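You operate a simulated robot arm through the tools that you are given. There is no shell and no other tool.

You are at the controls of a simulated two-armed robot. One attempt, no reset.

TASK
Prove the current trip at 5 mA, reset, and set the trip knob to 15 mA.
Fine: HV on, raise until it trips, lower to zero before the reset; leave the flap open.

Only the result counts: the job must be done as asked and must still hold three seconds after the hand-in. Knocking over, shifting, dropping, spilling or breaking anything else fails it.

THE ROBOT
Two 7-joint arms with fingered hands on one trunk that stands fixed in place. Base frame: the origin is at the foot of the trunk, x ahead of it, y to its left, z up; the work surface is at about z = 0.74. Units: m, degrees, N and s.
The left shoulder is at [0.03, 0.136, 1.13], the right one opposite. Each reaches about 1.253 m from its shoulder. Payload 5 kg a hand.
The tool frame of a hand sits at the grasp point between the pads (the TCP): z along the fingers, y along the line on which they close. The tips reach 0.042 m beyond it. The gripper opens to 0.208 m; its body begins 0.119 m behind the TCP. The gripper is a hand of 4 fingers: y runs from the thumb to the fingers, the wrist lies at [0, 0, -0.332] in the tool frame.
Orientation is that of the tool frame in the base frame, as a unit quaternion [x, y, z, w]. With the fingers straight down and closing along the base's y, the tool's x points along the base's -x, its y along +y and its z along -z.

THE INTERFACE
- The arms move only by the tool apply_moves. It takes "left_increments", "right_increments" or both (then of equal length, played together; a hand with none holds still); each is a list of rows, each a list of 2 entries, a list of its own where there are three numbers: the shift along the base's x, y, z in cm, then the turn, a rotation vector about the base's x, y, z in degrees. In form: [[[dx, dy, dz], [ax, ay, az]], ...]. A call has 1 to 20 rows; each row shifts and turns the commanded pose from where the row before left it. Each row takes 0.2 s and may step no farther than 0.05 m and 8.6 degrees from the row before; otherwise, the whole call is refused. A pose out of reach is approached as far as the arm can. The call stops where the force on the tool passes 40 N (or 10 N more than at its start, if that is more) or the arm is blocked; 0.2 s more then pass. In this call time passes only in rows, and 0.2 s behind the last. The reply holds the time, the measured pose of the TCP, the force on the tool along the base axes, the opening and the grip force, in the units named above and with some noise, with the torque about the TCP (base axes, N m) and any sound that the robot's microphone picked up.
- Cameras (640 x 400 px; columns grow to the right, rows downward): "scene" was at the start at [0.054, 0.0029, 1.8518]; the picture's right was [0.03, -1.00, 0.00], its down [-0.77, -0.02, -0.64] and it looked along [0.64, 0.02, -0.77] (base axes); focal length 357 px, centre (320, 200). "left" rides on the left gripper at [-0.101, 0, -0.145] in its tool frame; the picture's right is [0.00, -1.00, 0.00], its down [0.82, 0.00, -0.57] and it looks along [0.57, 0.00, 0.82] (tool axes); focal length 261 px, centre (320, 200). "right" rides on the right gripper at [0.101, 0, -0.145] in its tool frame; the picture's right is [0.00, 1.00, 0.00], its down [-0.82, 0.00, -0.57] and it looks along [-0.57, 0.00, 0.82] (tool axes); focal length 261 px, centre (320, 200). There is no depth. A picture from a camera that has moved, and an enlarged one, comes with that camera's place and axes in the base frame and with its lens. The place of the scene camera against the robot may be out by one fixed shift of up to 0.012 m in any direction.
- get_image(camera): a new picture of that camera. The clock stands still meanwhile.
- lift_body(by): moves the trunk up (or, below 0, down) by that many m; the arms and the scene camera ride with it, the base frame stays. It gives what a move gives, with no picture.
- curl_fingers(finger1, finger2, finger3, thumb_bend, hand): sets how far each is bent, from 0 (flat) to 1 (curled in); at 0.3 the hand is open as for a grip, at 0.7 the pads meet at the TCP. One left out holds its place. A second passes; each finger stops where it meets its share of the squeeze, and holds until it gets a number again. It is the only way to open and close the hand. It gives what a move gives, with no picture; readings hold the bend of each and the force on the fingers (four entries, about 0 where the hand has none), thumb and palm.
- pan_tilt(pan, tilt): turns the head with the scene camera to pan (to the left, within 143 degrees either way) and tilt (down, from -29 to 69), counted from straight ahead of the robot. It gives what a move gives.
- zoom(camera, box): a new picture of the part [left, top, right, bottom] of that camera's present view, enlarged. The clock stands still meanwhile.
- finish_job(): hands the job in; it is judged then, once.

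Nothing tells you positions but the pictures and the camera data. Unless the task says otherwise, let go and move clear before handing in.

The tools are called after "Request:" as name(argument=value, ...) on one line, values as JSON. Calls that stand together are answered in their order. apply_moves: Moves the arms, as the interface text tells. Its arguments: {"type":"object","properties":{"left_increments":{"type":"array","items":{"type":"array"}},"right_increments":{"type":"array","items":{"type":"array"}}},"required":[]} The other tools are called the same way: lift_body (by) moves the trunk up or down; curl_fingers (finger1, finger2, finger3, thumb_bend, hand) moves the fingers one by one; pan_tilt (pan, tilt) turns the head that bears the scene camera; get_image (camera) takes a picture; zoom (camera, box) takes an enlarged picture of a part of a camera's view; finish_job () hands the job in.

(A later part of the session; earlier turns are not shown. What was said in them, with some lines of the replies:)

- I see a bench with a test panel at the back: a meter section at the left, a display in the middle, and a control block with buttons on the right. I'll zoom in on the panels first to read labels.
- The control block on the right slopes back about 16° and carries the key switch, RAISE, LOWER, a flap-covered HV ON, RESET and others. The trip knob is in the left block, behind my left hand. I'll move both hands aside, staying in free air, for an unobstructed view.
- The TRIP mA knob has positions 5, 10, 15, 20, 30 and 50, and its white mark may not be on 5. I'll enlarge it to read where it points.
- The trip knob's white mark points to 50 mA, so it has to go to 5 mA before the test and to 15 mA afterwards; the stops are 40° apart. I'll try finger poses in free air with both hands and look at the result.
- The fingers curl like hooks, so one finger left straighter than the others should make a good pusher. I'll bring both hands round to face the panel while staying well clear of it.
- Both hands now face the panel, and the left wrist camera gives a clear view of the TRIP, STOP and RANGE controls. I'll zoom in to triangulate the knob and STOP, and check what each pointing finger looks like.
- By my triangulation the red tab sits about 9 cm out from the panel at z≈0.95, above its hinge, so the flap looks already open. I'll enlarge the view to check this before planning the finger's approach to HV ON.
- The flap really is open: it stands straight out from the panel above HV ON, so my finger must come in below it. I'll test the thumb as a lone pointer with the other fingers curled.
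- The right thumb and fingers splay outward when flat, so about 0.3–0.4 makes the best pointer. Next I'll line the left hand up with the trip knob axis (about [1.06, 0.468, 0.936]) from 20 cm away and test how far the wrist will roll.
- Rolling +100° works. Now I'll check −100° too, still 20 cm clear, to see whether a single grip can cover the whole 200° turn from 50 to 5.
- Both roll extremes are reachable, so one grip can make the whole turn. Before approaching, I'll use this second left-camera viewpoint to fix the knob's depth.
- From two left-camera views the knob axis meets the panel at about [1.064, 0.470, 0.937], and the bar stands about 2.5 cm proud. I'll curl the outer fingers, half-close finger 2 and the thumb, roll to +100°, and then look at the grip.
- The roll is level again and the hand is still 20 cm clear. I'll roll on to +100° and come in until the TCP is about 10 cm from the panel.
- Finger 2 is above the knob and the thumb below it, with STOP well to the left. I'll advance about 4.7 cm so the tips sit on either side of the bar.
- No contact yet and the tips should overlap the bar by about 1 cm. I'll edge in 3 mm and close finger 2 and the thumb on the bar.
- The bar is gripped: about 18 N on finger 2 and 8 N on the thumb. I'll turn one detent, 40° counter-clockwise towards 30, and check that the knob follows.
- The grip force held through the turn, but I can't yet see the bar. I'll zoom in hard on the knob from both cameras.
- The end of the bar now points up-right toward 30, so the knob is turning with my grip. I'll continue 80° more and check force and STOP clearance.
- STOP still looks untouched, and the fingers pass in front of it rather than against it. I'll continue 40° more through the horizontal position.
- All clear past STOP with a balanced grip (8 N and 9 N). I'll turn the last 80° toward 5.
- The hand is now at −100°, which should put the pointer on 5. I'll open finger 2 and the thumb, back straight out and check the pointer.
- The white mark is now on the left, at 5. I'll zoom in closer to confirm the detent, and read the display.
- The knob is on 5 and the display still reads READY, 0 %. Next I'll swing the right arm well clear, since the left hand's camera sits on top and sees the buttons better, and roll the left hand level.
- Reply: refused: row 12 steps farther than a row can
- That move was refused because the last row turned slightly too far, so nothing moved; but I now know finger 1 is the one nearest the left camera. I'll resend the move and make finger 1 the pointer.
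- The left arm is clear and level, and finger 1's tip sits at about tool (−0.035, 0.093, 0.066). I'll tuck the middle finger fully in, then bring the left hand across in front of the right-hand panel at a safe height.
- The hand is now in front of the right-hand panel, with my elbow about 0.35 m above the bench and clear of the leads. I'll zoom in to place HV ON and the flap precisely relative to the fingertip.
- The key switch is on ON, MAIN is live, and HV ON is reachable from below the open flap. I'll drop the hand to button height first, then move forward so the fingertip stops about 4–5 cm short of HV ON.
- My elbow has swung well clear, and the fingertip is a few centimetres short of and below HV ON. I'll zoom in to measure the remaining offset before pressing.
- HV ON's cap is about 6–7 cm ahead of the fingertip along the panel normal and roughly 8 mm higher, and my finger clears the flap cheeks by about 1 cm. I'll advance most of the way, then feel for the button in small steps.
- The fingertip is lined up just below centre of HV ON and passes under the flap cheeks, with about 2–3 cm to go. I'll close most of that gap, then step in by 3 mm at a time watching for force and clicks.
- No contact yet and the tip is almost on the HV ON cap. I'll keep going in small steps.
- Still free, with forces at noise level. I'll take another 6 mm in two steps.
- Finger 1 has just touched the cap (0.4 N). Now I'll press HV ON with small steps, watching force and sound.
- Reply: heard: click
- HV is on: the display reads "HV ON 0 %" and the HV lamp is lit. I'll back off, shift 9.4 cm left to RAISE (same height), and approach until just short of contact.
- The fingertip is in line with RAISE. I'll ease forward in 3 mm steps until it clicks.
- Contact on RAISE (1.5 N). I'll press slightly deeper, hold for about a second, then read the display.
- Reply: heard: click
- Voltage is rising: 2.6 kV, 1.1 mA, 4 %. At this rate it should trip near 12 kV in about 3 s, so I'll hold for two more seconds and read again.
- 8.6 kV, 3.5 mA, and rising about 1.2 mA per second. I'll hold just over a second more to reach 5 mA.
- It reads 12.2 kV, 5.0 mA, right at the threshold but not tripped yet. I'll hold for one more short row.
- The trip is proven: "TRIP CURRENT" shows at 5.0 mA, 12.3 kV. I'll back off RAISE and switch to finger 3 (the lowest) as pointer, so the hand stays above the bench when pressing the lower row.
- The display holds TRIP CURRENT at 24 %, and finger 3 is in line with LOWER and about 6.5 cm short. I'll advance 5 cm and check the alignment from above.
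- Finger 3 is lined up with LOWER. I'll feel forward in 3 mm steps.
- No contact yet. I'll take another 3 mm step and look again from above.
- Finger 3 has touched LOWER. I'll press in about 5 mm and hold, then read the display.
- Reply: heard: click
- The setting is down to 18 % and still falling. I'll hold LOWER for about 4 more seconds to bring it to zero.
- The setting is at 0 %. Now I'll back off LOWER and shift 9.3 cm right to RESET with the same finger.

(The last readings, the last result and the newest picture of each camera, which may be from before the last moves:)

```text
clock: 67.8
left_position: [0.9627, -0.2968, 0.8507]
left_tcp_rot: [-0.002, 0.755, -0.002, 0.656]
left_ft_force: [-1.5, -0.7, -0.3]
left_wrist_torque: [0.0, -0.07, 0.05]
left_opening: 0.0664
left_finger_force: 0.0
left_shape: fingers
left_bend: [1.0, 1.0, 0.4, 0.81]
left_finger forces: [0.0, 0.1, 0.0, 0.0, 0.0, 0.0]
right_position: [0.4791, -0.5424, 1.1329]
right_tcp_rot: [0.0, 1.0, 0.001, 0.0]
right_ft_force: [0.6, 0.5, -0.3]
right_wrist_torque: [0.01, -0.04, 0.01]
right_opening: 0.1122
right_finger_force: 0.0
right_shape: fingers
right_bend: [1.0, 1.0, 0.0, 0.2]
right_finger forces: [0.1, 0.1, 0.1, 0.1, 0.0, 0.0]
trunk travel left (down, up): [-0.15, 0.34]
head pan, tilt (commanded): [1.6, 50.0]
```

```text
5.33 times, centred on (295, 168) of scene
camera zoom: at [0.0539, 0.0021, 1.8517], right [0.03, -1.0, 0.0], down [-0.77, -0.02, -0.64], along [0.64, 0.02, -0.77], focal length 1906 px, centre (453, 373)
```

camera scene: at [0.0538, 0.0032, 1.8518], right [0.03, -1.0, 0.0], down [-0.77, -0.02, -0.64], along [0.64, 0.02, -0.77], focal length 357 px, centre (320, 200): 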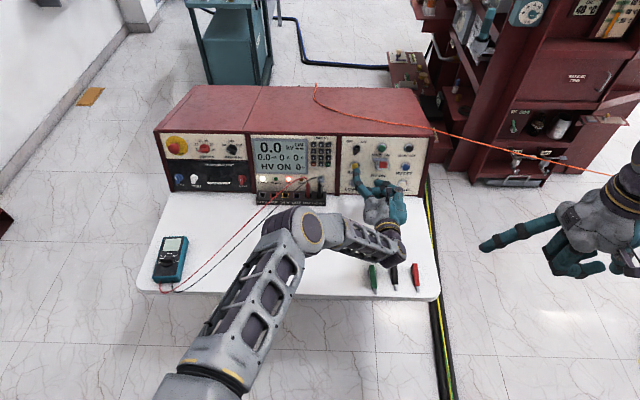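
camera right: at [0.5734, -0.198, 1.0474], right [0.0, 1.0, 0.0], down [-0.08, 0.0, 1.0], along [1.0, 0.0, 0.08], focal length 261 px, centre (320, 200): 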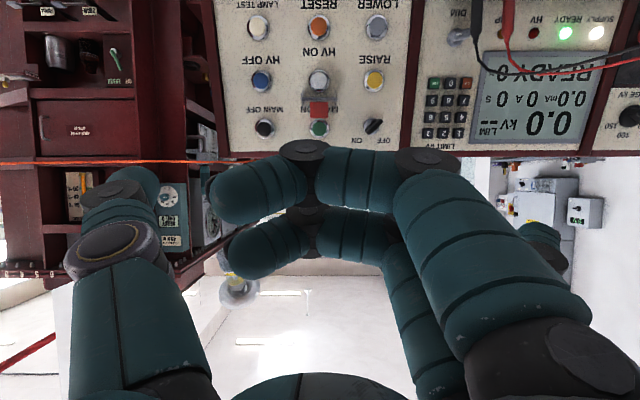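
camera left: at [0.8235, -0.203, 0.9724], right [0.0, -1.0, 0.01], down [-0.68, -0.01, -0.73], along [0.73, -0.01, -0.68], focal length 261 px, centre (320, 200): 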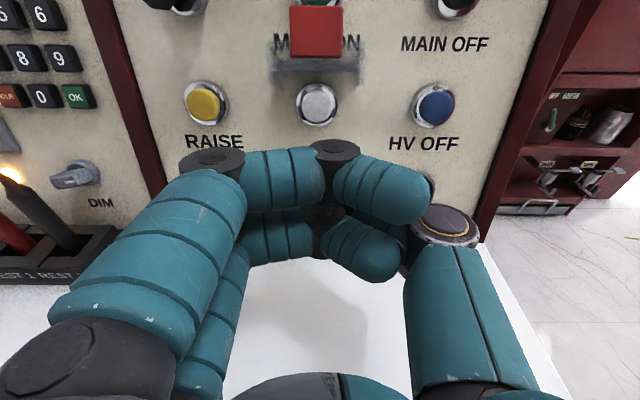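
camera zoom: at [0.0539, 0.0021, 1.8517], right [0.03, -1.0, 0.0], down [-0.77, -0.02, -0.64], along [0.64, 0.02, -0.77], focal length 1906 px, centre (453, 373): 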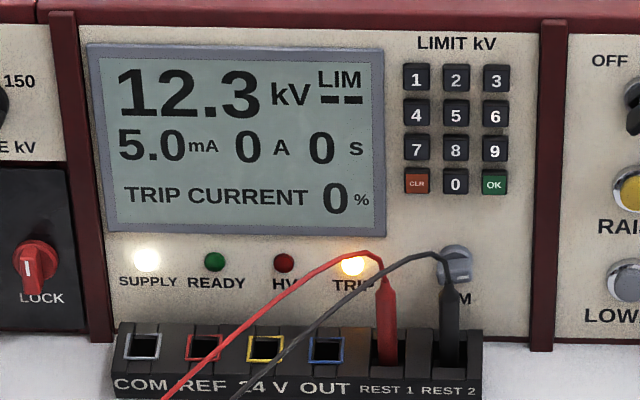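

Finger 3 is in line with RESET but a little to the right, so I'll shift 3 mm left and step in to press.

Request:
apply_moves(left_increments=[[[0, 0.35, 0], [0, 0, 0]], [[0.29, 0, -0.08], [0, 0, 0]], [[0.29, 0, -0.08], [0, 0, 0]], [[0.19, 0, -0.055], [0, 0, 0]]])

Request:
apply_moves(left_increments=[[[0.29, 0, -0.08], [0, 0, 0]]])

Request:
zoom(camera="scene", box=[245, 130, 345, 205])

```text
clock: 68.8
left_position: [0.9694, -0.2916, 0.8479]
left_tcp_rot: [-0.002, 0.755, -0.003, 0.656]
left_ft_force: [-0.4, -0.1, -0.8]
left_wrist_torque: [0.0, 0.03, 0.03]
left_opening: 0.0664
left_finger_force: 0.4
left_shape: fingers
left_bend: [1.0, 1.0, 0.4, 0.81]
left_finger forces: [0.0, 0.1, 0.5, 0.1, 0.1, 0.0]
right_position: [0.4793, -0.5424, 1.133]
right_tcp_rot: [0.0, 1.0, 0.0, 0.001]
right_ft_force: [-0.6, 0.1, -0.4]
right_wrist_torque: [0.03, 0.04, 0.01]
right_opening: 0.112
right_finger_force: 0.1
right_shape: fingers
right_bend: [1.0, 1.0, 0.0, 0.2]
right_finger forces: [0.0, 0.1, 0.0, 0.1, 0.1, 0.0]
trunk travel left (down, up): [-0.15, 0.34]
head pan, tilt (commanded): [1.6, 50.0]
```

```text
clock: 69.2
left_position: [0.9738, -0.2913, 0.848]
left_tcp_rot: [-0.002, 0.755, -0.002, 0.656]
left_ft_force: [-2.1, 0.2, -0.5]
left_wrist_torque: [-0.03, 0.13, 0.18]
left_opening: 0.0664
left_finger_force: 1.3
left_shape: fingers
left_bend: [1.0, 1.0, 0.4, 0.81]
left_finger forces: [0.1, 0.0, 2.3, 0.0, 0.1, 0.1]
right_position: [0.4794, -0.5427, 1.1331]
right_tcp_rot: [0.0, 1.0, 0.0, 0.0]
right_ft_force: [-0.4, 0.1, 0.3]
right_wrist_torque: [0.04, -0.01, 0.0]
right_opening: 0.1122
right_finger_force: 0.0
right_shape: fingers
right_bend: [1.0, 1.0, 0.0, 0.2]
right_finger forces: [0.1, 0.0, 0.0, 0.0, 0.0, 0.0]
trunk travel left (down, up): [-0.15, 0.34]
head pan, tilt (commanded): [1.6, 50.0]
heard: click
```

```text
5.33 times, centred on (295, 168) of scene
camera zoom: at [0.0538, 0.0025, 1.8518], right [0.03, -1.0, 0.0], down [-0.77, -0.02, -0.64], along [0.64, 0.02, -0.77], focal length 1906 px, centre (453, 373)
```

zoom: 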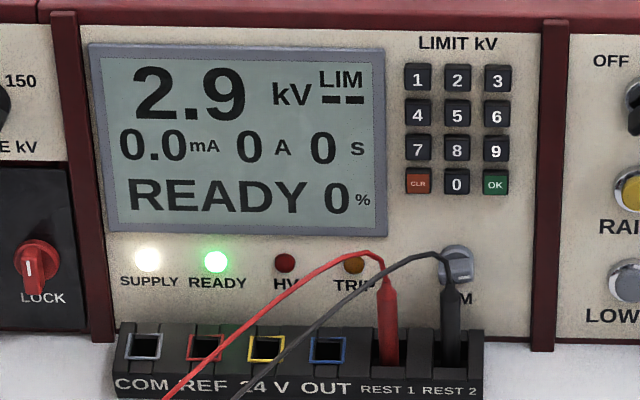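

RESET worked: READY is lit, the TRIP lamp is out, and the residual kV is decaying. I'll retreat from the panel and go back across to the trip knob by the same path I came.

Request:
apply_moves(left_increments=[[[-1.92, 0, 0.55], [0, 0, 0]], [[-2.88, 0, 0.82], [0, 0, 0]], [[-2.88, 0, 0.82], [0, 0, 0]], [[-4, 0, 0], [0, 0, 0]], [[-4, 0, 0], [0, 0, 0]], [[-4, 0, 0], [0, 0, 0]], [[0, 0, 4.1], [0, 0, 0]], [[0, 0, 4.1], [0, 0, 0]], [[0, 0, 4.1], [0, 0, 0]]])

Request:
get_image(camera="scene")

```text
clock: 71.2
left_position: [0.7759, -0.2911, 0.9919]
left_tcp_rot: [-0.001, 0.756, -0.002, 0.655]
left_ft_force: [0.2, 0.9, -0.6]
left_wrist_torque: [0.0, -0.14, -0.05]
left_opening: 0.0667
left_finger_force: 0.1
left_shape: fingers
left_bend: [1.0, 1.0, 0.4, 0.81]
left_finger forces: [0.0, 0.0, 0.0, 0.1, 0.0, 0.0]
right_position: [0.4791, -0.5428, 1.1336]
right_tcp_rot: [-0.001, 1.0, 0.0, 0.0]
right_ft_force: [0.4, -0.6, -0.5]
right_wrist_torque: [-0.08, -0.03, -0.01]
right_opening: 0.1118
right_finger_force: 0.0
right_shape: fingers
right_bend: [1.0, 1.0, 0.0, 0.2]
right_finger forces: [0.0, 0.1, 0.0, 0.1, 0.0, 0.0]
trunk travel left (down, up): [-0.15, 0.34]
head pan, tilt (commanded): [1.6, 50.0]
```

```text
taken
camera scene: at [0.0531, 0.0034, 1.8518], right [0.03, -1.0, 0.0], down [-0.77, -0.02, -0.64], along [0.64, 0.02, -0.77], focal length 357 px, centre (320, 200)
```

scene: 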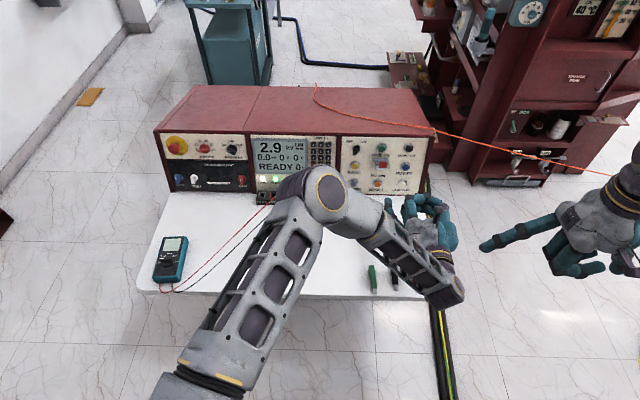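

The display still shows about 2.9 kV, so I'll zoom in to see whether it is decaying.

Request:
zoom(camera="scene", box=[245, 130, 345, 205])

Request:
apply_moves(left_increments=[[[0, 4.75, 0], [0, 1, 0]], [[0, 4.75, 0], [0, 1, 0]], [[0, 4.75, 0], [0, 1, 0]], [[0, 4.75, 0], [0, 1, 0]], [[0, 4.75, 0], [0, 1, 0]], [[0, 4.75, 0], [0, 1, 0]], [[0, 4.75, 0], [0, 1, 0]], [[0, 4.75, 0], [0, 1, 0]], [[0, 4.75, 0], [0, 0, 0]], [[0, 4.75, 0], [0, 0, 0]], [[0, 4.75, 0], [0, 0, 0]], [[0, 4.75, 0], [0, 0, 0]], [[0, 4.75, 0], [0, 0, 0]], [[0, 4.75, 0], [0, 0, 0]], [[0, 4.75, 0], [0, 0, 0]], [[0, 4.75, 0], [0, 0, 0]]])

Request:
get_image(camera="scene")

Request:
zoom(camera="scene", box=[245, 130, 345, 205])

```text
5.33 times, centred on (295, 168) of scene
camera zoom: at [0.0531, 0.0034, 1.8518], right [0.03, -1.0, 0.0], down [-0.77, -0.02, -0.64], along [0.64, 0.02, -0.77], focal length 1906 px, centre (453, 373)
```

zoom: 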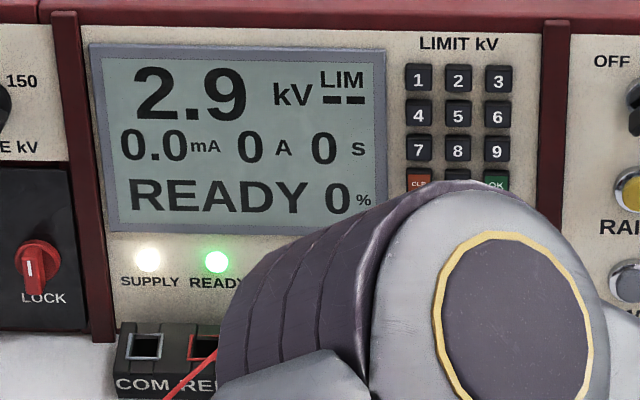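

```text
clock: 74.6
left_position: [0.7776, 0.4683, 0.9929]
left_tcp_rot: [-0.002, 0.798, -0.003, 0.602]
left_ft_force: [-0.4, -0.6, 0.3]
left_wrist_torque: [0.01, 0.03, 0.03]
left_opening: 0.0669
left_finger_force: 0.1
left_shape: fingers
left_bend: [1.0, 1.0, 0.4, 0.81]
left_finger forces: [0.1, 0.1, 0.0, 0.1, 0.0, 0.0]
right_position: [0.4794, -0.542, 1.1344]
right_tcp_rot: [-0.001, 1.0, -0.002, 0.0]
right_ft_force: [-0.6, 0.7, 0.6]
right_wrist_torque: [-0.11, -0.07, 0.0]
right_opening: 0.112
right_finger_force: 0.1
right_shape: fingers
right_bend: [1.0, 1.0, 0.0, 0.2]
right_finger forces: [0.0, 0.1, 0.1, 0.0, 0.1, 0.0]
trunk travel left (down, up): [-0.15, 0.34]
head pan, tilt (commanded): [1.6, 50.0]
```

```text
taken
camera scene: at [0.0531, 0.0047, 1.8518], right [0.03, -1.0, 0.0], down [-0.77, -0.02, -0.64], along [0.64, 0.02, -0.77], focal length 357 px, centre (320, 200)
```

scene: 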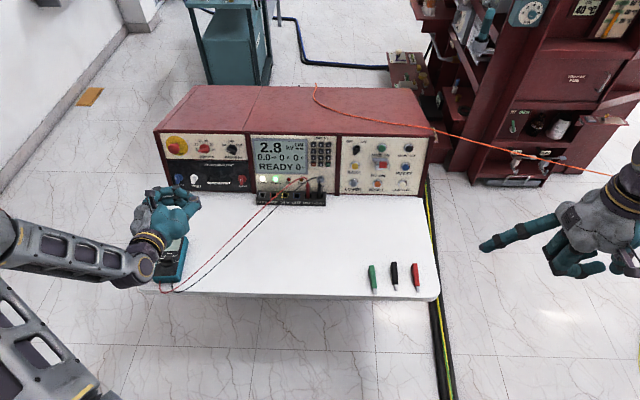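

```text
5.33 times, centred on (295, 168) of scene
camera zoom: at [0.0531, 0.0047, 1.8518], right [0.03, -1.0, 0.0], down [-0.77, -0.02, -0.64], along [0.64, 0.02, -0.77], focal length 1906 px, centre (453, 373)
```

zoom: 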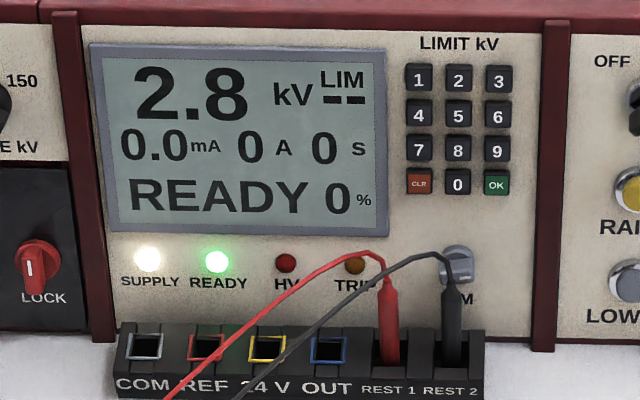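

The residual charge is slowly bleeding away (2.8 kV) with READY on. I'll now set the left hand for the knob grip and roll it to −100° in front of the trip knob.

Request:
curl_fingers(hand="left", finger1=1.0, finger2=0.58, finger3=1.0, thumb_bend=0.58)

Request:
apply_moves(left_increments=[[[4, 0.13, 0], [0, 0, 0]], [[4.2, 0, -0.1], [0, 0, 0]], [[0, 0, 0], [-7.98, 0, 2.27]], [[0, 0, 0], [-7.98, 0, 2.27]], [[0, 0, 0], [-7.98, 0, 2.27]], [[0, 0, 0], [-7.98, 0, 2.27]], [[0, 0, 0], [-7.98, 0, 2.27]], [[0, 0, 0], [-7.98, 0, 2.27]], [[0, 0, 0], [-7.98, 0, 2.27]], [[0, 0, 0], [-7.98, 0, 2.27]], [[0, 0, 0], [-7.98, 0, 2.27]], [[0, 0, 0], [-7.98, 0, 2.27]], [[0, 0, 0], [-7.98, 0, 2.27]], [[0, 0, 0], [-7.98, 0, 2.27]]])

Request:
zoom(camera="left", box=[250, 40, 390, 160])

Request:
get_image(camera="scene")

```text
clock: 75.6
left_position: [0.7778, 0.468, 0.9926]
left_tcp_rot: [-0.003, 0.798, -0.001, 0.602]
left_ft_force: [0.0, -0.3, -1.1]
left_wrist_torque: [-0.01, 0.0, -0.01]
left_opening: 0.0788
left_finger_force: 0.0
left_shape: fingers
left_bend: [1.0, 0.57, 1.0, 0.57]
left_finger forces: [0.0, 0.0, 0.0, 0.0, 0.1, 0.1]
right_position: [0.4809, -0.5427, 1.1328]
right_tcp_rot: [0.0, 1.0, 0.0, 0.0]
right_ft_force: [0.6, 0.6, 0.3]
right_wrist_torque: [0.01, -0.02, 0.0]
right_opening: 0.1119
right_finger_force: 0.2
right_shape: fingers
right_bend: [1.0, 1.0, 0.0, 0.2]
right_finger forces: [0.1, 0.0, 0.0, 0.1, 0.1, 0.1]
trunk travel left (down, up): [-0.15, 0.34]
head pan, tilt (commanded): [1.6, 50.0]
```

```text
clock: 78.6
left_position: [0.8583, 0.4703, 0.9912]
left_tcp_rot: [0.611, -0.513, 0.463, -0.386]
left_ft_force: [-0.2, 0.2, 0.6]
left_wrist_torque: [0.03, 0.07, -0.04]
left_opening: 0.0789
left_finger_force: 0.0
left_shape: fingers
left_bend: [1.0, 0.57, 1.0, 0.57]
left_finger forces: [0.0, 0.0, 0.1, 0.0, 0.1, 0.1]
right_position: [0.4791, -0.542, 1.1339]
right_tcp_rot: [0.0, 1.0, 0.0, 0.0]
right_ft_force: [0.1, -0.5, 0.6]
right_wrist_torque: [0.02, 0.0, 0.02]
right_opening: 0.1122
right_finger_force: 0.0
right_shape: fingers
right_bend: [1.0, 1.0, 0.0, 0.2]
right_finger forces: [0.1, 0.1, 0.0, 0.1, 0.0, 0.0]
trunk travel left (down, up): [-0.15, 0.34]
head pan, tilt (commanded): [1.6, 50.0]
```

```text
3.33 times, centred on (320, 100) of left
camera zoom: at [0.7144, 0.5686, 1.0133], right [0.27, 0.18, 0.95], down [-0.51, -0.81, 0.3], along [0.82, -0.56, -0.13], focal length 869 px, centre (320, 533)
```

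zoom: 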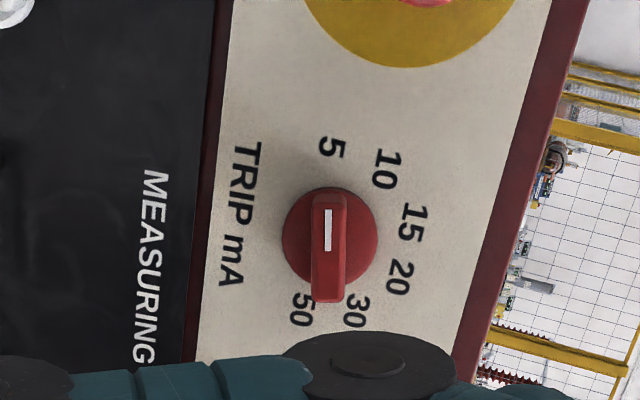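

```text
taken
camera scene: at [0.0537, 0.0033, 1.8518], right [0.03, -1.0, 0.0], down [-0.77, -0.02, -0.64], along [0.64, 0.02, -0.77], focal length 357 px, centre (320, 200)
```

scene: 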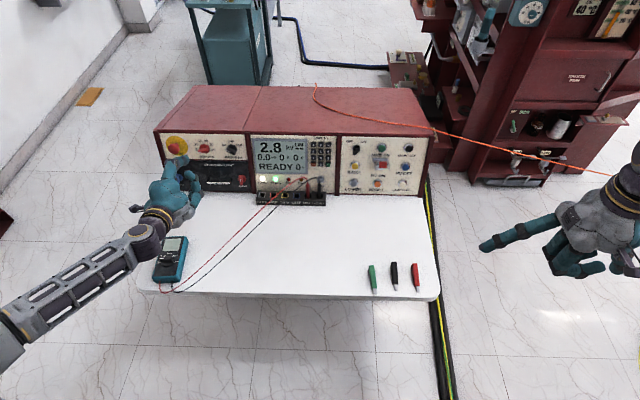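

The pointer lines up exactly with my roll. I'll correct 3 mm upward and slide straight in along the knob axis, with fingers open on either side of the bar.

Request:
apply_moves(left_increments=[[[0.08, -0.05, 0.29], [0, 0, 0]], [[2.7, 0, -0.77], [0, 0, 0]], [[2.7, 0, -0.77], [0, 0, 0]], [[2.7, 0, -0.77], [0, 0, 0]], [[2.7, 0, -0.77], [0, 0, 0]], [[2.7, 0, -0.77], [0, 0, 0]], [[0.9, 0, -0.256], [0, 0, 0]], [[0.9, 0, -0.256], [0, 0, 0]]])

Request:
zoom(camera="scene", box=[160, 125, 240, 180])

```text
clock: 80.4
left_position: [1.0113, 0.4711, 0.9515]
left_tcp_rot: [0.611, -0.513, 0.462, -0.388]
left_ft_force: [-17.3, -0.1, 5.0]
left_wrist_torque: [0.03, -1.02, 0.06]
left_opening: 0.0783
left_finger_force: 9.0
left_shape: fingers
left_bend: [1.0, 0.57, 1.0, 0.57]
left_finger forces: [0.0, 0.1, 0.0, 0.0, 18.6, 0.0]
right_position: [0.4772, -0.5421, 1.1337]
right_tcp_rot: [0.0, 1.0, 0.001, 0.0]
right_ft_force: [0.3, -0.2, 0.3]
right_wrist_torque: [0.04, 0.02, -0.02]
right_opening: 0.1121
right_finger_force: 0.0
right_shape: fingers
right_bend: [1.0, 1.0, 0.0, 0.2]
right_finger forces: [0.1, 0.0, 0.0, 0.1, 0.1, 0.0]
trunk travel left (down, up): [-0.15, 0.34]
head pan, tilt (commanded): [1.6, 50.0]
```

```text
7.27 times, centred on (200, 152) of scene
camera zoom: at [0.0512, 0.0024, 1.8519], right [0.03, -1.0, 0.0], down [-0.76, -0.02, -0.64], along [0.64, 0.02, -0.77], focal length 2599 px, centre (1193, 546)
```

zoom: 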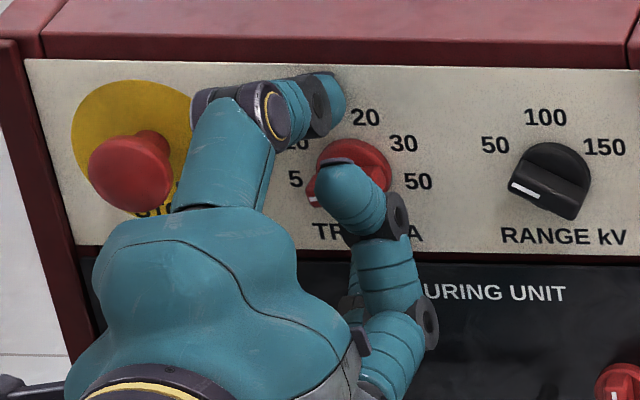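

The thumb tip is pushing on the panel face (18.6 N), so I'm slightly too deep. I'll back off 6 mm before closing.

Request:
apply_moves(left_increments=[[[-0.58, 0, 0.165], [0, 0, 0]]])

```text
clock: 80.8
left_position: [1.0073, 0.4695, 0.952]
left_tcp_rot: [0.61, -0.515, 0.462, -0.386]
left_ft_force: [-1.0, 0.2, -0.1]
left_wrist_torque: [0.01, 0.08, 0.05]
left_opening: 0.0789
left_finger_force: 0.0
left_shape: fingers
left_bend: [1.0, 0.57, 1.0, 0.57]
left_finger forces: [0.0, 0.1, 0.0, 0.0, 0.0, 0.0]
right_position: [0.4787, -0.5427, 1.1335]
right_tcp_rot: [0.0, 1.0, 0.001, 0.0]
right_ft_force: [-0.7, -0.3, 0.4]
right_wrist_torque: [0.05, -0.07, 0.02]
right_opening: 0.1119
right_finger_force: 0.1
right_shape: fingers
right_bend: [1.0, 1.0, 0.0, 0.2]
right_finger forces: [0.0, 0.0, 0.1, 0.0, 0.0, 0.1]
trunk travel left (down, up): [-0.15, 0.34]
head pan, tilt (commanded): [1.6, 50.0]
```

Free again. Now I'll close finger 2 and the thumb on the bar.

Request:
curl_fingers(hand="left", finger2=0.72, thumb_bend=0.72)

Request:
zoom(camera="scene", box=[160, 125, 240, 180])

```text
clock: 81.8
left_position: [1.0074, 0.4694, 0.9523]
left_tcp_rot: [0.611, -0.513, 0.462, -0.387]
left_ft_force: [9.3, -1.0, 3.2]
left_wrist_torque: [-0.02, -0.14, -0.01]
left_opening: 0.072
left_finger_force: 7.5
left_shape: fingers
left_bend: [1.0, 0.68, 1.0, 0.69]
left_finger forces: [0.0, 5.1, 0.1, 0.0, 9.6, 0.1]
right_position: [0.4796, -0.5434, 1.1322]
right_tcp_rot: [0.0, 1.0, 0.0, -0.001]
right_ft_force: [0.1, 0.3, -0.5]
right_wrist_torque: [0.0, 0.0, -0.03]
right_opening: 0.112
right_finger_force: 0.0
right_shape: fingers
right_bend: [1.0, 1.0, 0.0, 0.2]
right_finger forces: [0.0, 0.0, 0.1, 0.0, 0.1, 0.0]
trunk travel left (down, up): [-0.15, 0.34]
head pan, tilt (commanded): [1.6, 50.0]
```

```text
7.27 times, centred on (200, 152) of scene
camera zoom: at [0.0543, 0.0027, 1.8518], right [0.03, -1.0, 0.0], down [-0.77, -0.02, -0.64], along [0.64, 0.02, -0.77], focal length 2599 px, centre (1193, 546)
```

zoom: 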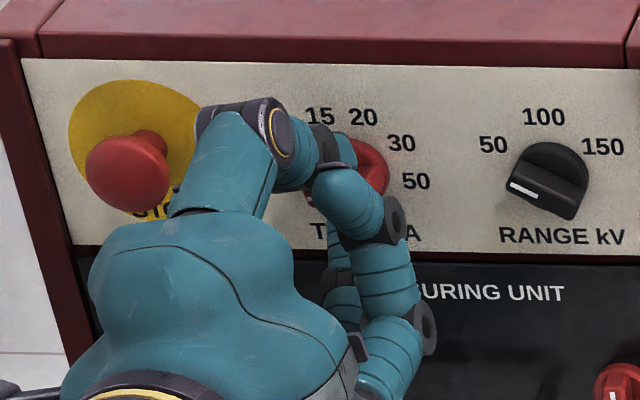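

The grip is on but the hand is being pulled toward the panel (9 N), so the tips are a bit shallow. I'll ease in 3 mm and squeeze a touch more.

Request:
apply_moves(left_increments=[[[0.29, 0, -0.08], [0, 0, 0]]])

Request:
curl_fingers(hand="left", finger2=0.74, thumb_bend=0.74)

```text
clock: 82.2
left_position: [1.0094, 0.4693, 0.9525]
left_tcp_rot: [0.61, -0.514, 0.463, -0.387]
left_ft_force: [-4.7, -2.1, 6.2]
left_wrist_torque: [0.02, -0.14, -0.04]
left_opening: 0.0717
left_finger_force: 9.8
left_shape: fingers
left_bend: [1.0, 0.71, 1.0, 0.69]
left_finger forces: [0.0, 8.0, 0.0, 0.0, 12.4, 0.0]
right_position: [0.4783, -0.5425, 1.1331]
right_tcp_rot: [0.0, 1.0, 0.0, -0.002]
right_ft_force: [0.8, -0.4, -0.5]
right_wrist_torque: [0.01, -0.02, 0.02]
right_opening: 0.1123
right_finger_force: 0.1
right_shape: fingers
right_bend: [1.0, 1.0, 0.0, 0.2]
right_finger forces: [0.0, 0.0, 0.1, 0.0, 0.1, 0.0]
trunk travel left (down, up): [-0.15, 0.34]
head pan, tilt (commanded): [1.6, 50.0]
```

```text
clock: 83.2
left_position: [1.0093, 0.4704, 0.9525]
left_tcp_rot: [0.61, -0.514, 0.463, -0.387]
left_ft_force: [-1.5, -0.7, 8.2]
left_wrist_torque: [-0.04, -0.17, -0.01]
left_opening: 0.0715
left_finger_force: 13.6
left_shape: fingers
left_bend: [1.0, 0.71, 1.0, 0.68]
left_finger forces: [0.0, 10.5, 0.1, 0.1, 17.4, 0.0]
right_position: [0.4789, -0.5422, 1.1324]
right_tcp_rot: [-0.001, 1.0, 0.0, 0.0]
right_ft_force: [-0.2, -0.4, -0.7]
right_wrist_torque: [0.0, -0.02, -0.03]
right_opening: 0.1122
right_finger_force: 0.1
right_shape: fingers
right_bend: [1.0, 1.0, 0.0, 0.2]
right_finger forces: [0.1, 0.0, 0.0, 0.0, 0.0, 0.1]
trunk travel left (down, up): [-0.15, 0.34]
head pan, tilt (commanded): [1.6, 50.0]
```

Good grip (10.5 N and 17.4 N). I'll turn clockwise two detents, 80° in two stages, from 5 to 15.

Request:
apply_moves(left_increments=[[[0, 0, 0], [7.69, 0, -2.19]], [[0, 0, 0], [7.69, 0, -2.19]], [[0, 0, 0], [7.69, 0, -2.19]], [[0, 0, 0], [7.69, 0, -2.19]], [[0, 0, 0], [7.69, 0, -2.19]]])

Request:
zoom(camera="scene", box=[160, 125, 240, 180])

```text
clock: 84.4
left_position: [1.0092, 0.4705, 0.9516]
left_tcp_rot: [-0.398, 0.692, -0.3, 0.521]
left_ft_force: [-0.9, -2.1, 5.4]
left_wrist_torque: [-0.01, -0.09, -0.02]
left_opening: 0.0712
left_finger_force: 13.4
left_shape: fingers
left_bend: [1.0, 0.71, 1.0, 0.68]
left_finger forces: [0.0, 10.8, 0.1, 0.0, 15.8, 0.0]
right_position: [0.4799, -0.5428, 1.1335]
right_tcp_rot: [0.0, 1.0, 0.0, 0.0]
right_ft_force: [-0.3, 0.9, 1.6]
right_wrist_torque: [0.0, -0.01, 0.01]
right_opening: 0.1119
right_finger_force: 0.0
right_shape: fingers
right_bend: [1.0, 1.0, 0.0, 0.2]
right_finger forces: [0.0, 0.0, 0.0, 0.0, 0.0, 0.0]
trunk travel left (down, up): [-0.15, 0.34]
head pan, tilt (commanded): [1.6, 50.0]
```

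```text
7.27 times, centred on (200, 152) of scene
camera zoom: at [0.0533, 0.0025, 1.8518], right [0.03, -1.0, 0.0], down [-0.77, -0.02, -0.64], along [0.64, 0.02, -0.77], focal length 2599 px, centre (1193, 546)
```

zoom: 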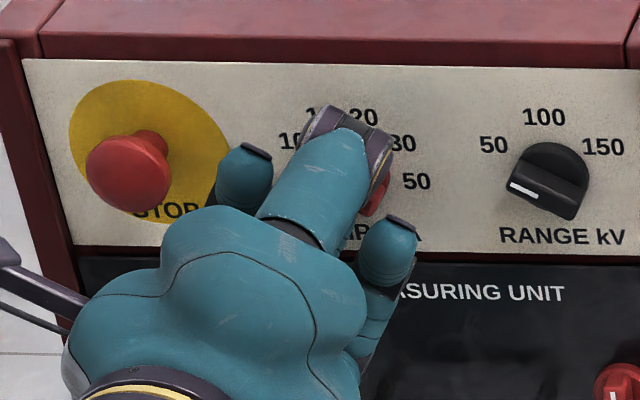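

Request:
apply_moves(left_increments=[[[0, 0, 0], [7.69, 0, -2.19]], [[0, 0, 0], [7.69, 0, -2.19]], [[0, 0, 0], [7.69, 0, -2.19]], [[0, 0, 0], [7.69, 0, -2.19]], [[0, 0, 0], [7.69, 0, -2.19]]])

Request:
zoom(camera="scene", box=[160, 125, 240, 180])

Request:
zoom(camera="scene", box=[195, 135, 227, 160])

```text
clock: 85.6
left_position: [1.0102, 0.4699, 0.9513]
left_tcp_rot: [-0.137, 0.787, -0.103, 0.593]
left_ft_force: [0.2, -2.7, 1.1]
left_wrist_torque: [-0.01, -0.08, -0.06]
left_opening: 0.0713
left_finger_force: 12.4
left_shape: fingers
left_bend: [1.0, 0.71, 1.0, 0.68]
left_finger forces: [0.0, 10.6, 0.0, 0.1, 14.3, 0.1]
right_position: [0.4793, -0.5434, 1.1324]
right_tcp_rot: [0.0, 1.0, 0.0, 0.0]
right_ft_force: [0.3, -0.8, -0.5]
right_wrist_torque: [0.01, 0.0, 0.01]
right_opening: 0.1119
right_finger_force: 0.1
right_shape: fingers
right_bend: [1.0, 1.0, 0.0, 0.2]
right_finger forces: [0.1, 0.0, 0.0, 0.1, 0.1, 0.0]
trunk travel left (down, up): [-0.15, 0.34]
head pan, tilt (commanded): [1.6, 50.0]
```

```text
7.27 times, centred on (200, 152) of scene
camera zoom: at [0.0538, 0.0025, 1.8517], right [0.03, -1.0, 0.0], down [-0.77, -0.02, -0.64], along [0.64, 0.02, -0.77], focal length 2599 px, centre (1193, 546)
```

zoom: 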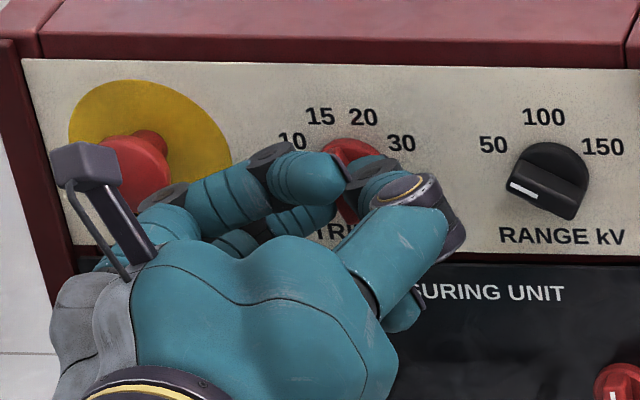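

```text
16.00 times, centred on (211, 148) of scene
camera zoom: at [0.0538, 0.0025, 1.8517], right [0.03, -1.0, 0.0], down [-0.77, -0.02, -0.64], along [0.64, 0.02, -0.77], focal length 5717 px, centre (2064, 1040)
```

zoom: 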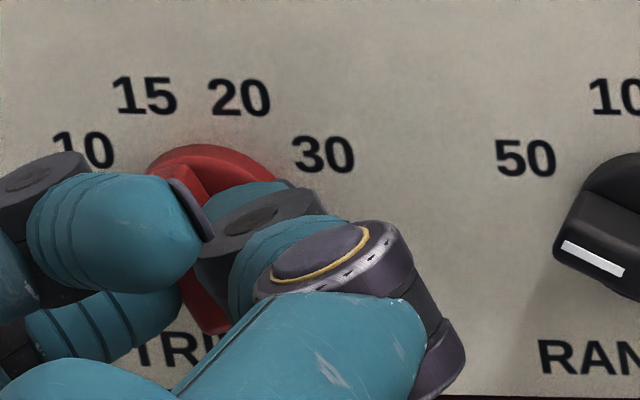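

The bar now tilts toward 15. I'll open just enough to release, because STOP is to the left, then back straight out.

Request:
curl_fingers(hand="left", finger2=0.64, thumb_bend=0.62)

Request:
zoom(camera="scene", box=[160, 125, 240, 180])

```text
clock: 86.6
left_position: [1.0106, 0.4693, 0.9514]
left_tcp_rot: [-0.137, 0.787, -0.106, 0.593]
left_ft_force: [-0.2, 0.1, -0.2]
left_wrist_torque: [-0.01, 0.03, 0.03]
left_opening: 0.0755
left_finger_force: 0.1
left_shape: fingers
left_bend: [1.0, 0.64, 1.0, 0.62]
left_finger forces: [0.0, 0.0, 0.0, 0.1, 0.0, 0.1]
right_position: [0.4798, -0.5416, 1.1334]
right_tcp_rot: [0.0, 1.0, 0.0, 0.0]
right_ft_force: [0.2, -0.3, 0.2]
right_wrist_torque: [-0.01, -0.01, 0.01]
right_opening: 0.1117
right_finger_force: 0.1
right_shape: fingers
right_bend: [1.0, 1.0, 0.0, 0.2]
right_finger forces: [0.0, 0.0, 0.0, 0.0, 0.0, 0.0]
trunk travel left (down, up): [-0.15, 0.34]
head pan, tilt (commanded): [1.6, 50.0]
```

```text
7.27 times, centred on (200, 152) of scene
camera zoom: at [0.0537, 0.003, 1.8518], right [0.03, -1.0, 0.0], down [-0.77, -0.02, -0.64], along [0.64, 0.02, -0.77], focal length 2599 px, centre (1193, 546)
```

zoom: 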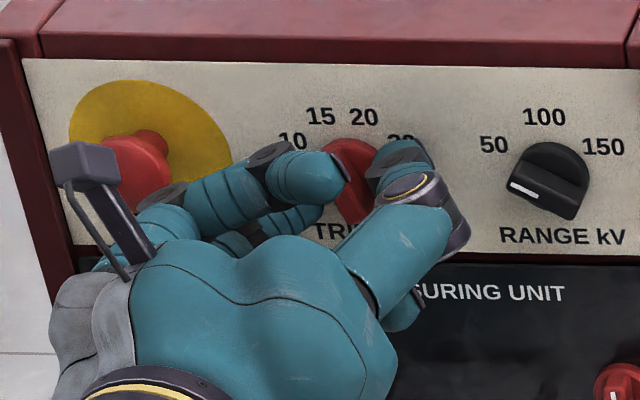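

Released with zero force on all fingers. I'll back straight out along the knob axis, well clear of everything.

Request:
apply_moves(left_increments=[[[-1.44, 0, 0.41], [0, 0, 0]], [[-1.92, 0, 0.55], [0, 0, 0]], [[-2.88, 0, 0.82], [0, 0, 0]], [[-2.88, 0, 0.82], [0, 0, 0]], [[-2.88, 0, 0.82], [0, 0, 0]], [[-2.88, 0, 0.82], [0, 0, 0]]])

Request:
zoom(camera="scene", box=[160, 125, 240, 180])

Request:
zoom(camera="left", box=[200, 30, 440, 180])

Request:
zoom(camera="scene", box=[195, 135, 227, 160])

```text
clock: 88.0
left_position: [0.8615, 0.471, 0.9963]
left_tcp_rot: [-0.137, 0.786, -0.104, 0.594]
left_ft_force: [0.1, -0.3, 0.5]
left_wrist_torque: [0.02, 0.01, 0.1]
left_opening: 0.0753
left_finger_force: 0.1
left_shape: fingers
left_bend: [1.0, 0.64, 1.0, 0.62]
left_finger forces: [0.0, 0.0, 0.0, 0.0, 0.0, 0.0]
right_position: [0.4787, -0.5416, 1.1341]
right_tcp_rot: [0.001, 1.0, 0.0, 0.0]
right_ft_force: [-1.0, 0.1, 0.6]
right_wrist_torque: [-0.01, -0.1, -0.01]
right_opening: 0.1118
right_finger_force: 0.1
right_shape: fingers
right_bend: [1.0, 1.0, 0.0, 0.2]
right_finger forces: [0.0, 0.0, 0.0, 0.1, 0.0, 0.0]
trunk travel left (down, up): [-0.15, 0.34]
head pan, tilt (commanded): [1.6, 50.0]
```

```text
7.27 times, centred on (200, 152) of scene
camera zoom: at [0.0526, 0.003, 1.8518], right [0.03, -1.0, 0.0], down [-0.77, -0.02, -0.64], along [0.64, 0.02, -0.77], focal length 2599 px, centre (1193, 546)
```

zoom: 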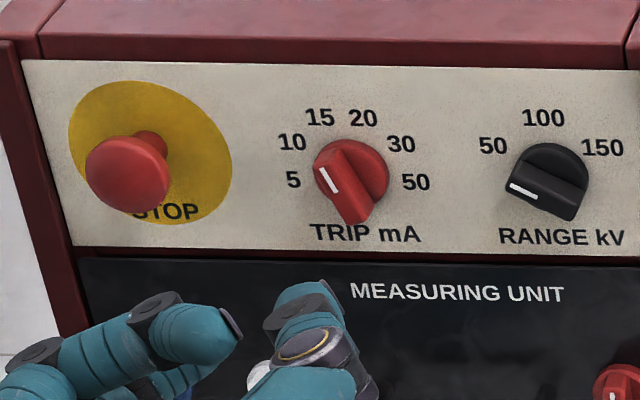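

```text
2.67 times, centred on (320, 105) of left
camera zoom: at [0.7469, 0.5038, 1.1261], right [0.09, -0.94, 0.33], down [-0.76, -0.28, -0.58], along [0.64, -0.2, -0.74], focal length 695 px, centre (320, 453)
```

zoom: 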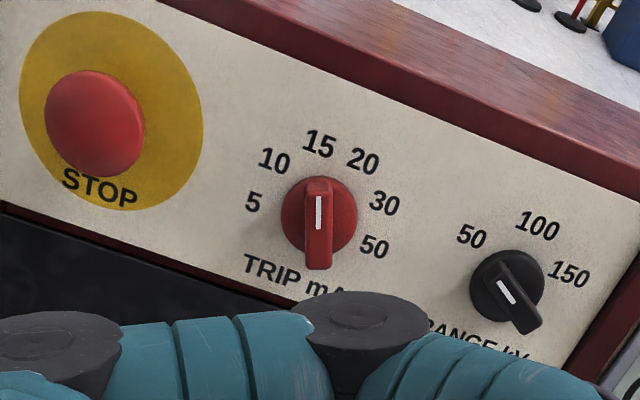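

```text
16.00 times, centred on (211, 148) of scene
camera zoom: at [0.0526, 0.003, 1.8518], right [0.03, -1.0, 0.0], down [-0.77, -0.02, -0.64], along [0.64, 0.02, -0.77], focal length 5717 px, centre (2064, 1040)
```

zoom: 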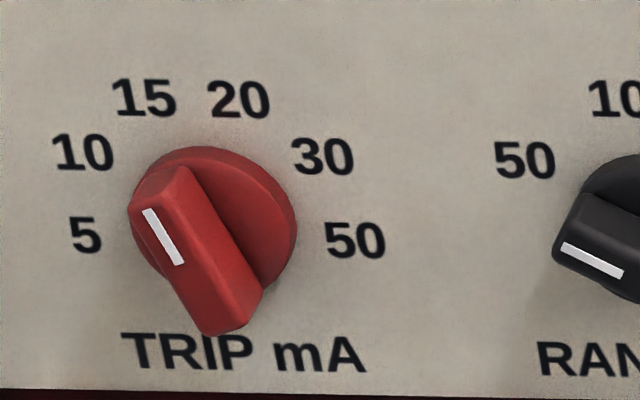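

The white mark points to 15 mA, and STOP and RANGE are unchanged. I'll pull the left hand further away and check the display, the flap and the bench one last time.

Request:
apply_moves(left_increments=[[[-4, 0, 1.5], [6.5, 0, -1.85]], [[-4, 0, 1.5], [6.5, 0, -1.85]], [[-4, 0, 1.5], [6.5, 0, -1.85]], [[-4, 0, 1.5], [0, 0, 0]], [[-4, 0, 1.5], [0, 0, 0]]])

Request:
get_image(camera="scene")

Request:
zoom(camera="scene", box=[245, 130, 345, 205])

Request:
zoom(camera="scene", box=[330, 130, 430, 200])

Request:
zoom(camera="scene", box=[155, 125, 255, 195])

```text
clock: 89.2
left_position: [0.6591, 0.468, 1.0714]
left_tcp_rot: [0.003, 0.798, 0.001, 0.603]
left_ft_force: [0.7, -0.6, 0.9]
left_wrist_torque: [0.04, 0.08, 0.05]
left_opening: 0.0758
left_finger_force: 0.0
left_shape: fingers
left_bend: [1.0, 0.64, 1.0, 0.62]
left_finger forces: [0.0, 0.0, 0.1, 0.0, 0.0, 0.0]
right_position: [0.4778, -0.5424, 1.1346]
right_tcp_rot: [0.001, 1.0, 0.0, -0.001]
right_ft_force: [-0.7, -1.2, -0.5]
right_wrist_torque: [0.09, -0.14, 0.0]
right_opening: 0.1119
right_finger_force: 0.1
right_shape: fingers
right_bend: [1.0, 1.0, 0.0, 0.2]
right_finger forces: [0.0, 0.0, 0.0, 0.1, 0.1, 0.1]
trunk travel left (down, up): [-0.15, 0.34]
head pan, tilt (commanded): [1.6, 50.0]
```

```text
taken
camera scene: at [0.0517, 0.0023, 1.8519], right [0.03, -1.0, 0.0], down [-0.76, -0.02, -0.64], along [0.64, 0.02, -0.77], focal length 357 px, centre (320, 200)
```

scene: 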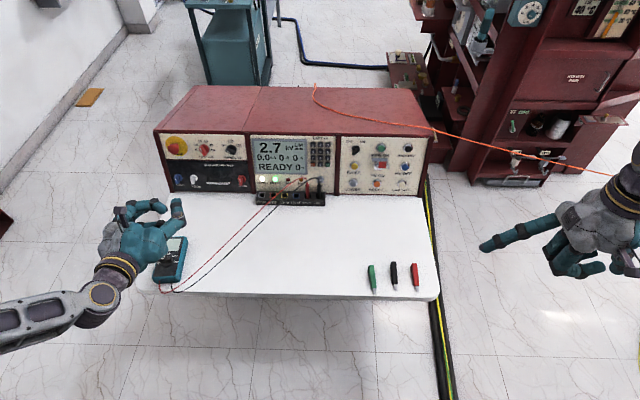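

```text
5.33 times, centred on (295, 168) of scene
camera zoom: at [0.0517, 0.0023, 1.8519], right [0.03, -1.0, 0.0], down [-0.76, -0.02, -0.64], along [0.64, 0.02, -0.77], focal length 1906 px, centre (453, 373)
```

zoom: 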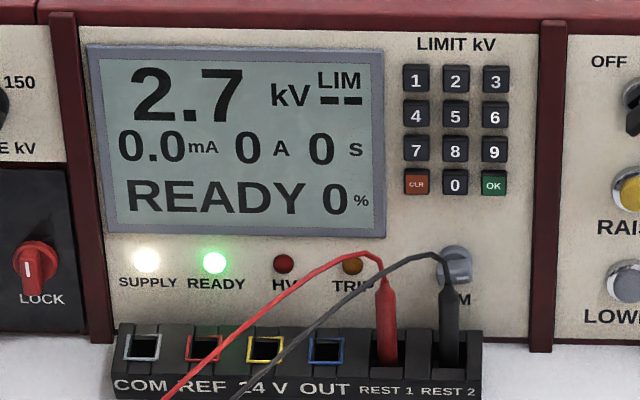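

```text
5.71 times, centred on (380, 165) of scene
camera zoom: at [0.0517, 0.0023, 1.8519], right [0.03, -1.0, 0.0], down [-0.76, -0.02, -0.64], along [0.64, 0.02, -0.77], focal length 2042 px, centre (-23, 400)
```

zoom: 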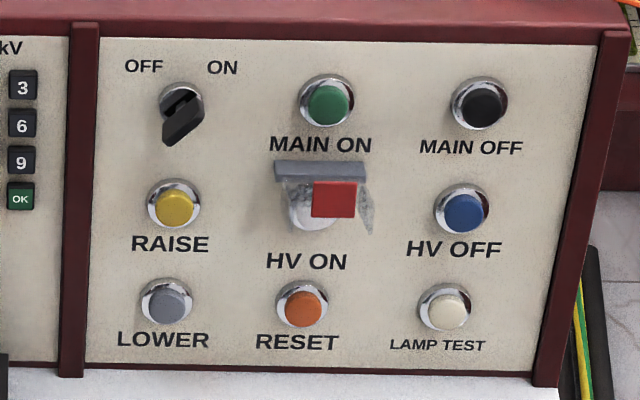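

```text
5.71 times, centred on (205, 160) of scene
camera zoom: at [0.0517, 0.0023, 1.8519], right [0.03, -1.0, 0.0], down [-0.76, -0.02, -0.64], along [0.64, 0.02, -0.77], focal length 2042 px, centre (977, 429)
```

zoom: 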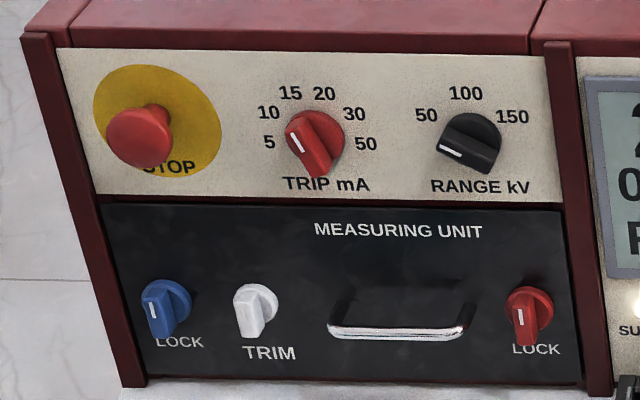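

Everything is as asked: the 5 mA trip was proven, the setting was lowered to 0 %, RESET brought back READY, the trip knob is on 15 mA, and the flap is still open. Nothing else has moved and both hands are clear, so I'm handing in.

Request:
finish_job()

```text
The job is handed in.
```

The job is done and handed in: the current trip is proven at 5 mA, the unit is reset, and the trip knob is on 15 mA.

- **Trip knob before the test:** it was on 50 mA, so I turned it to 5 mA first.
- **Trip test:** with HV on, I raised until the unit tripped. The display showed "TRIP CURRENT" at 5.0 mA and 12.3 kV.
- **Lower and reset:** I lowered the setting to 0 % before pressing RESET. The READY lamp came back on and the TRIP lamp went out.
- **Final state:** the knob's white mark points to 15 mA, HV is off and READY is lit. The flap was open from the start and still is. STOP, RANGE and the items on the bench look unchanged, and both hands are clear.

**Residual voltage:** the display still read 2.7 kV when I handed in. It had been falling slowly since the reset, with HV off and the setting at 0 %.
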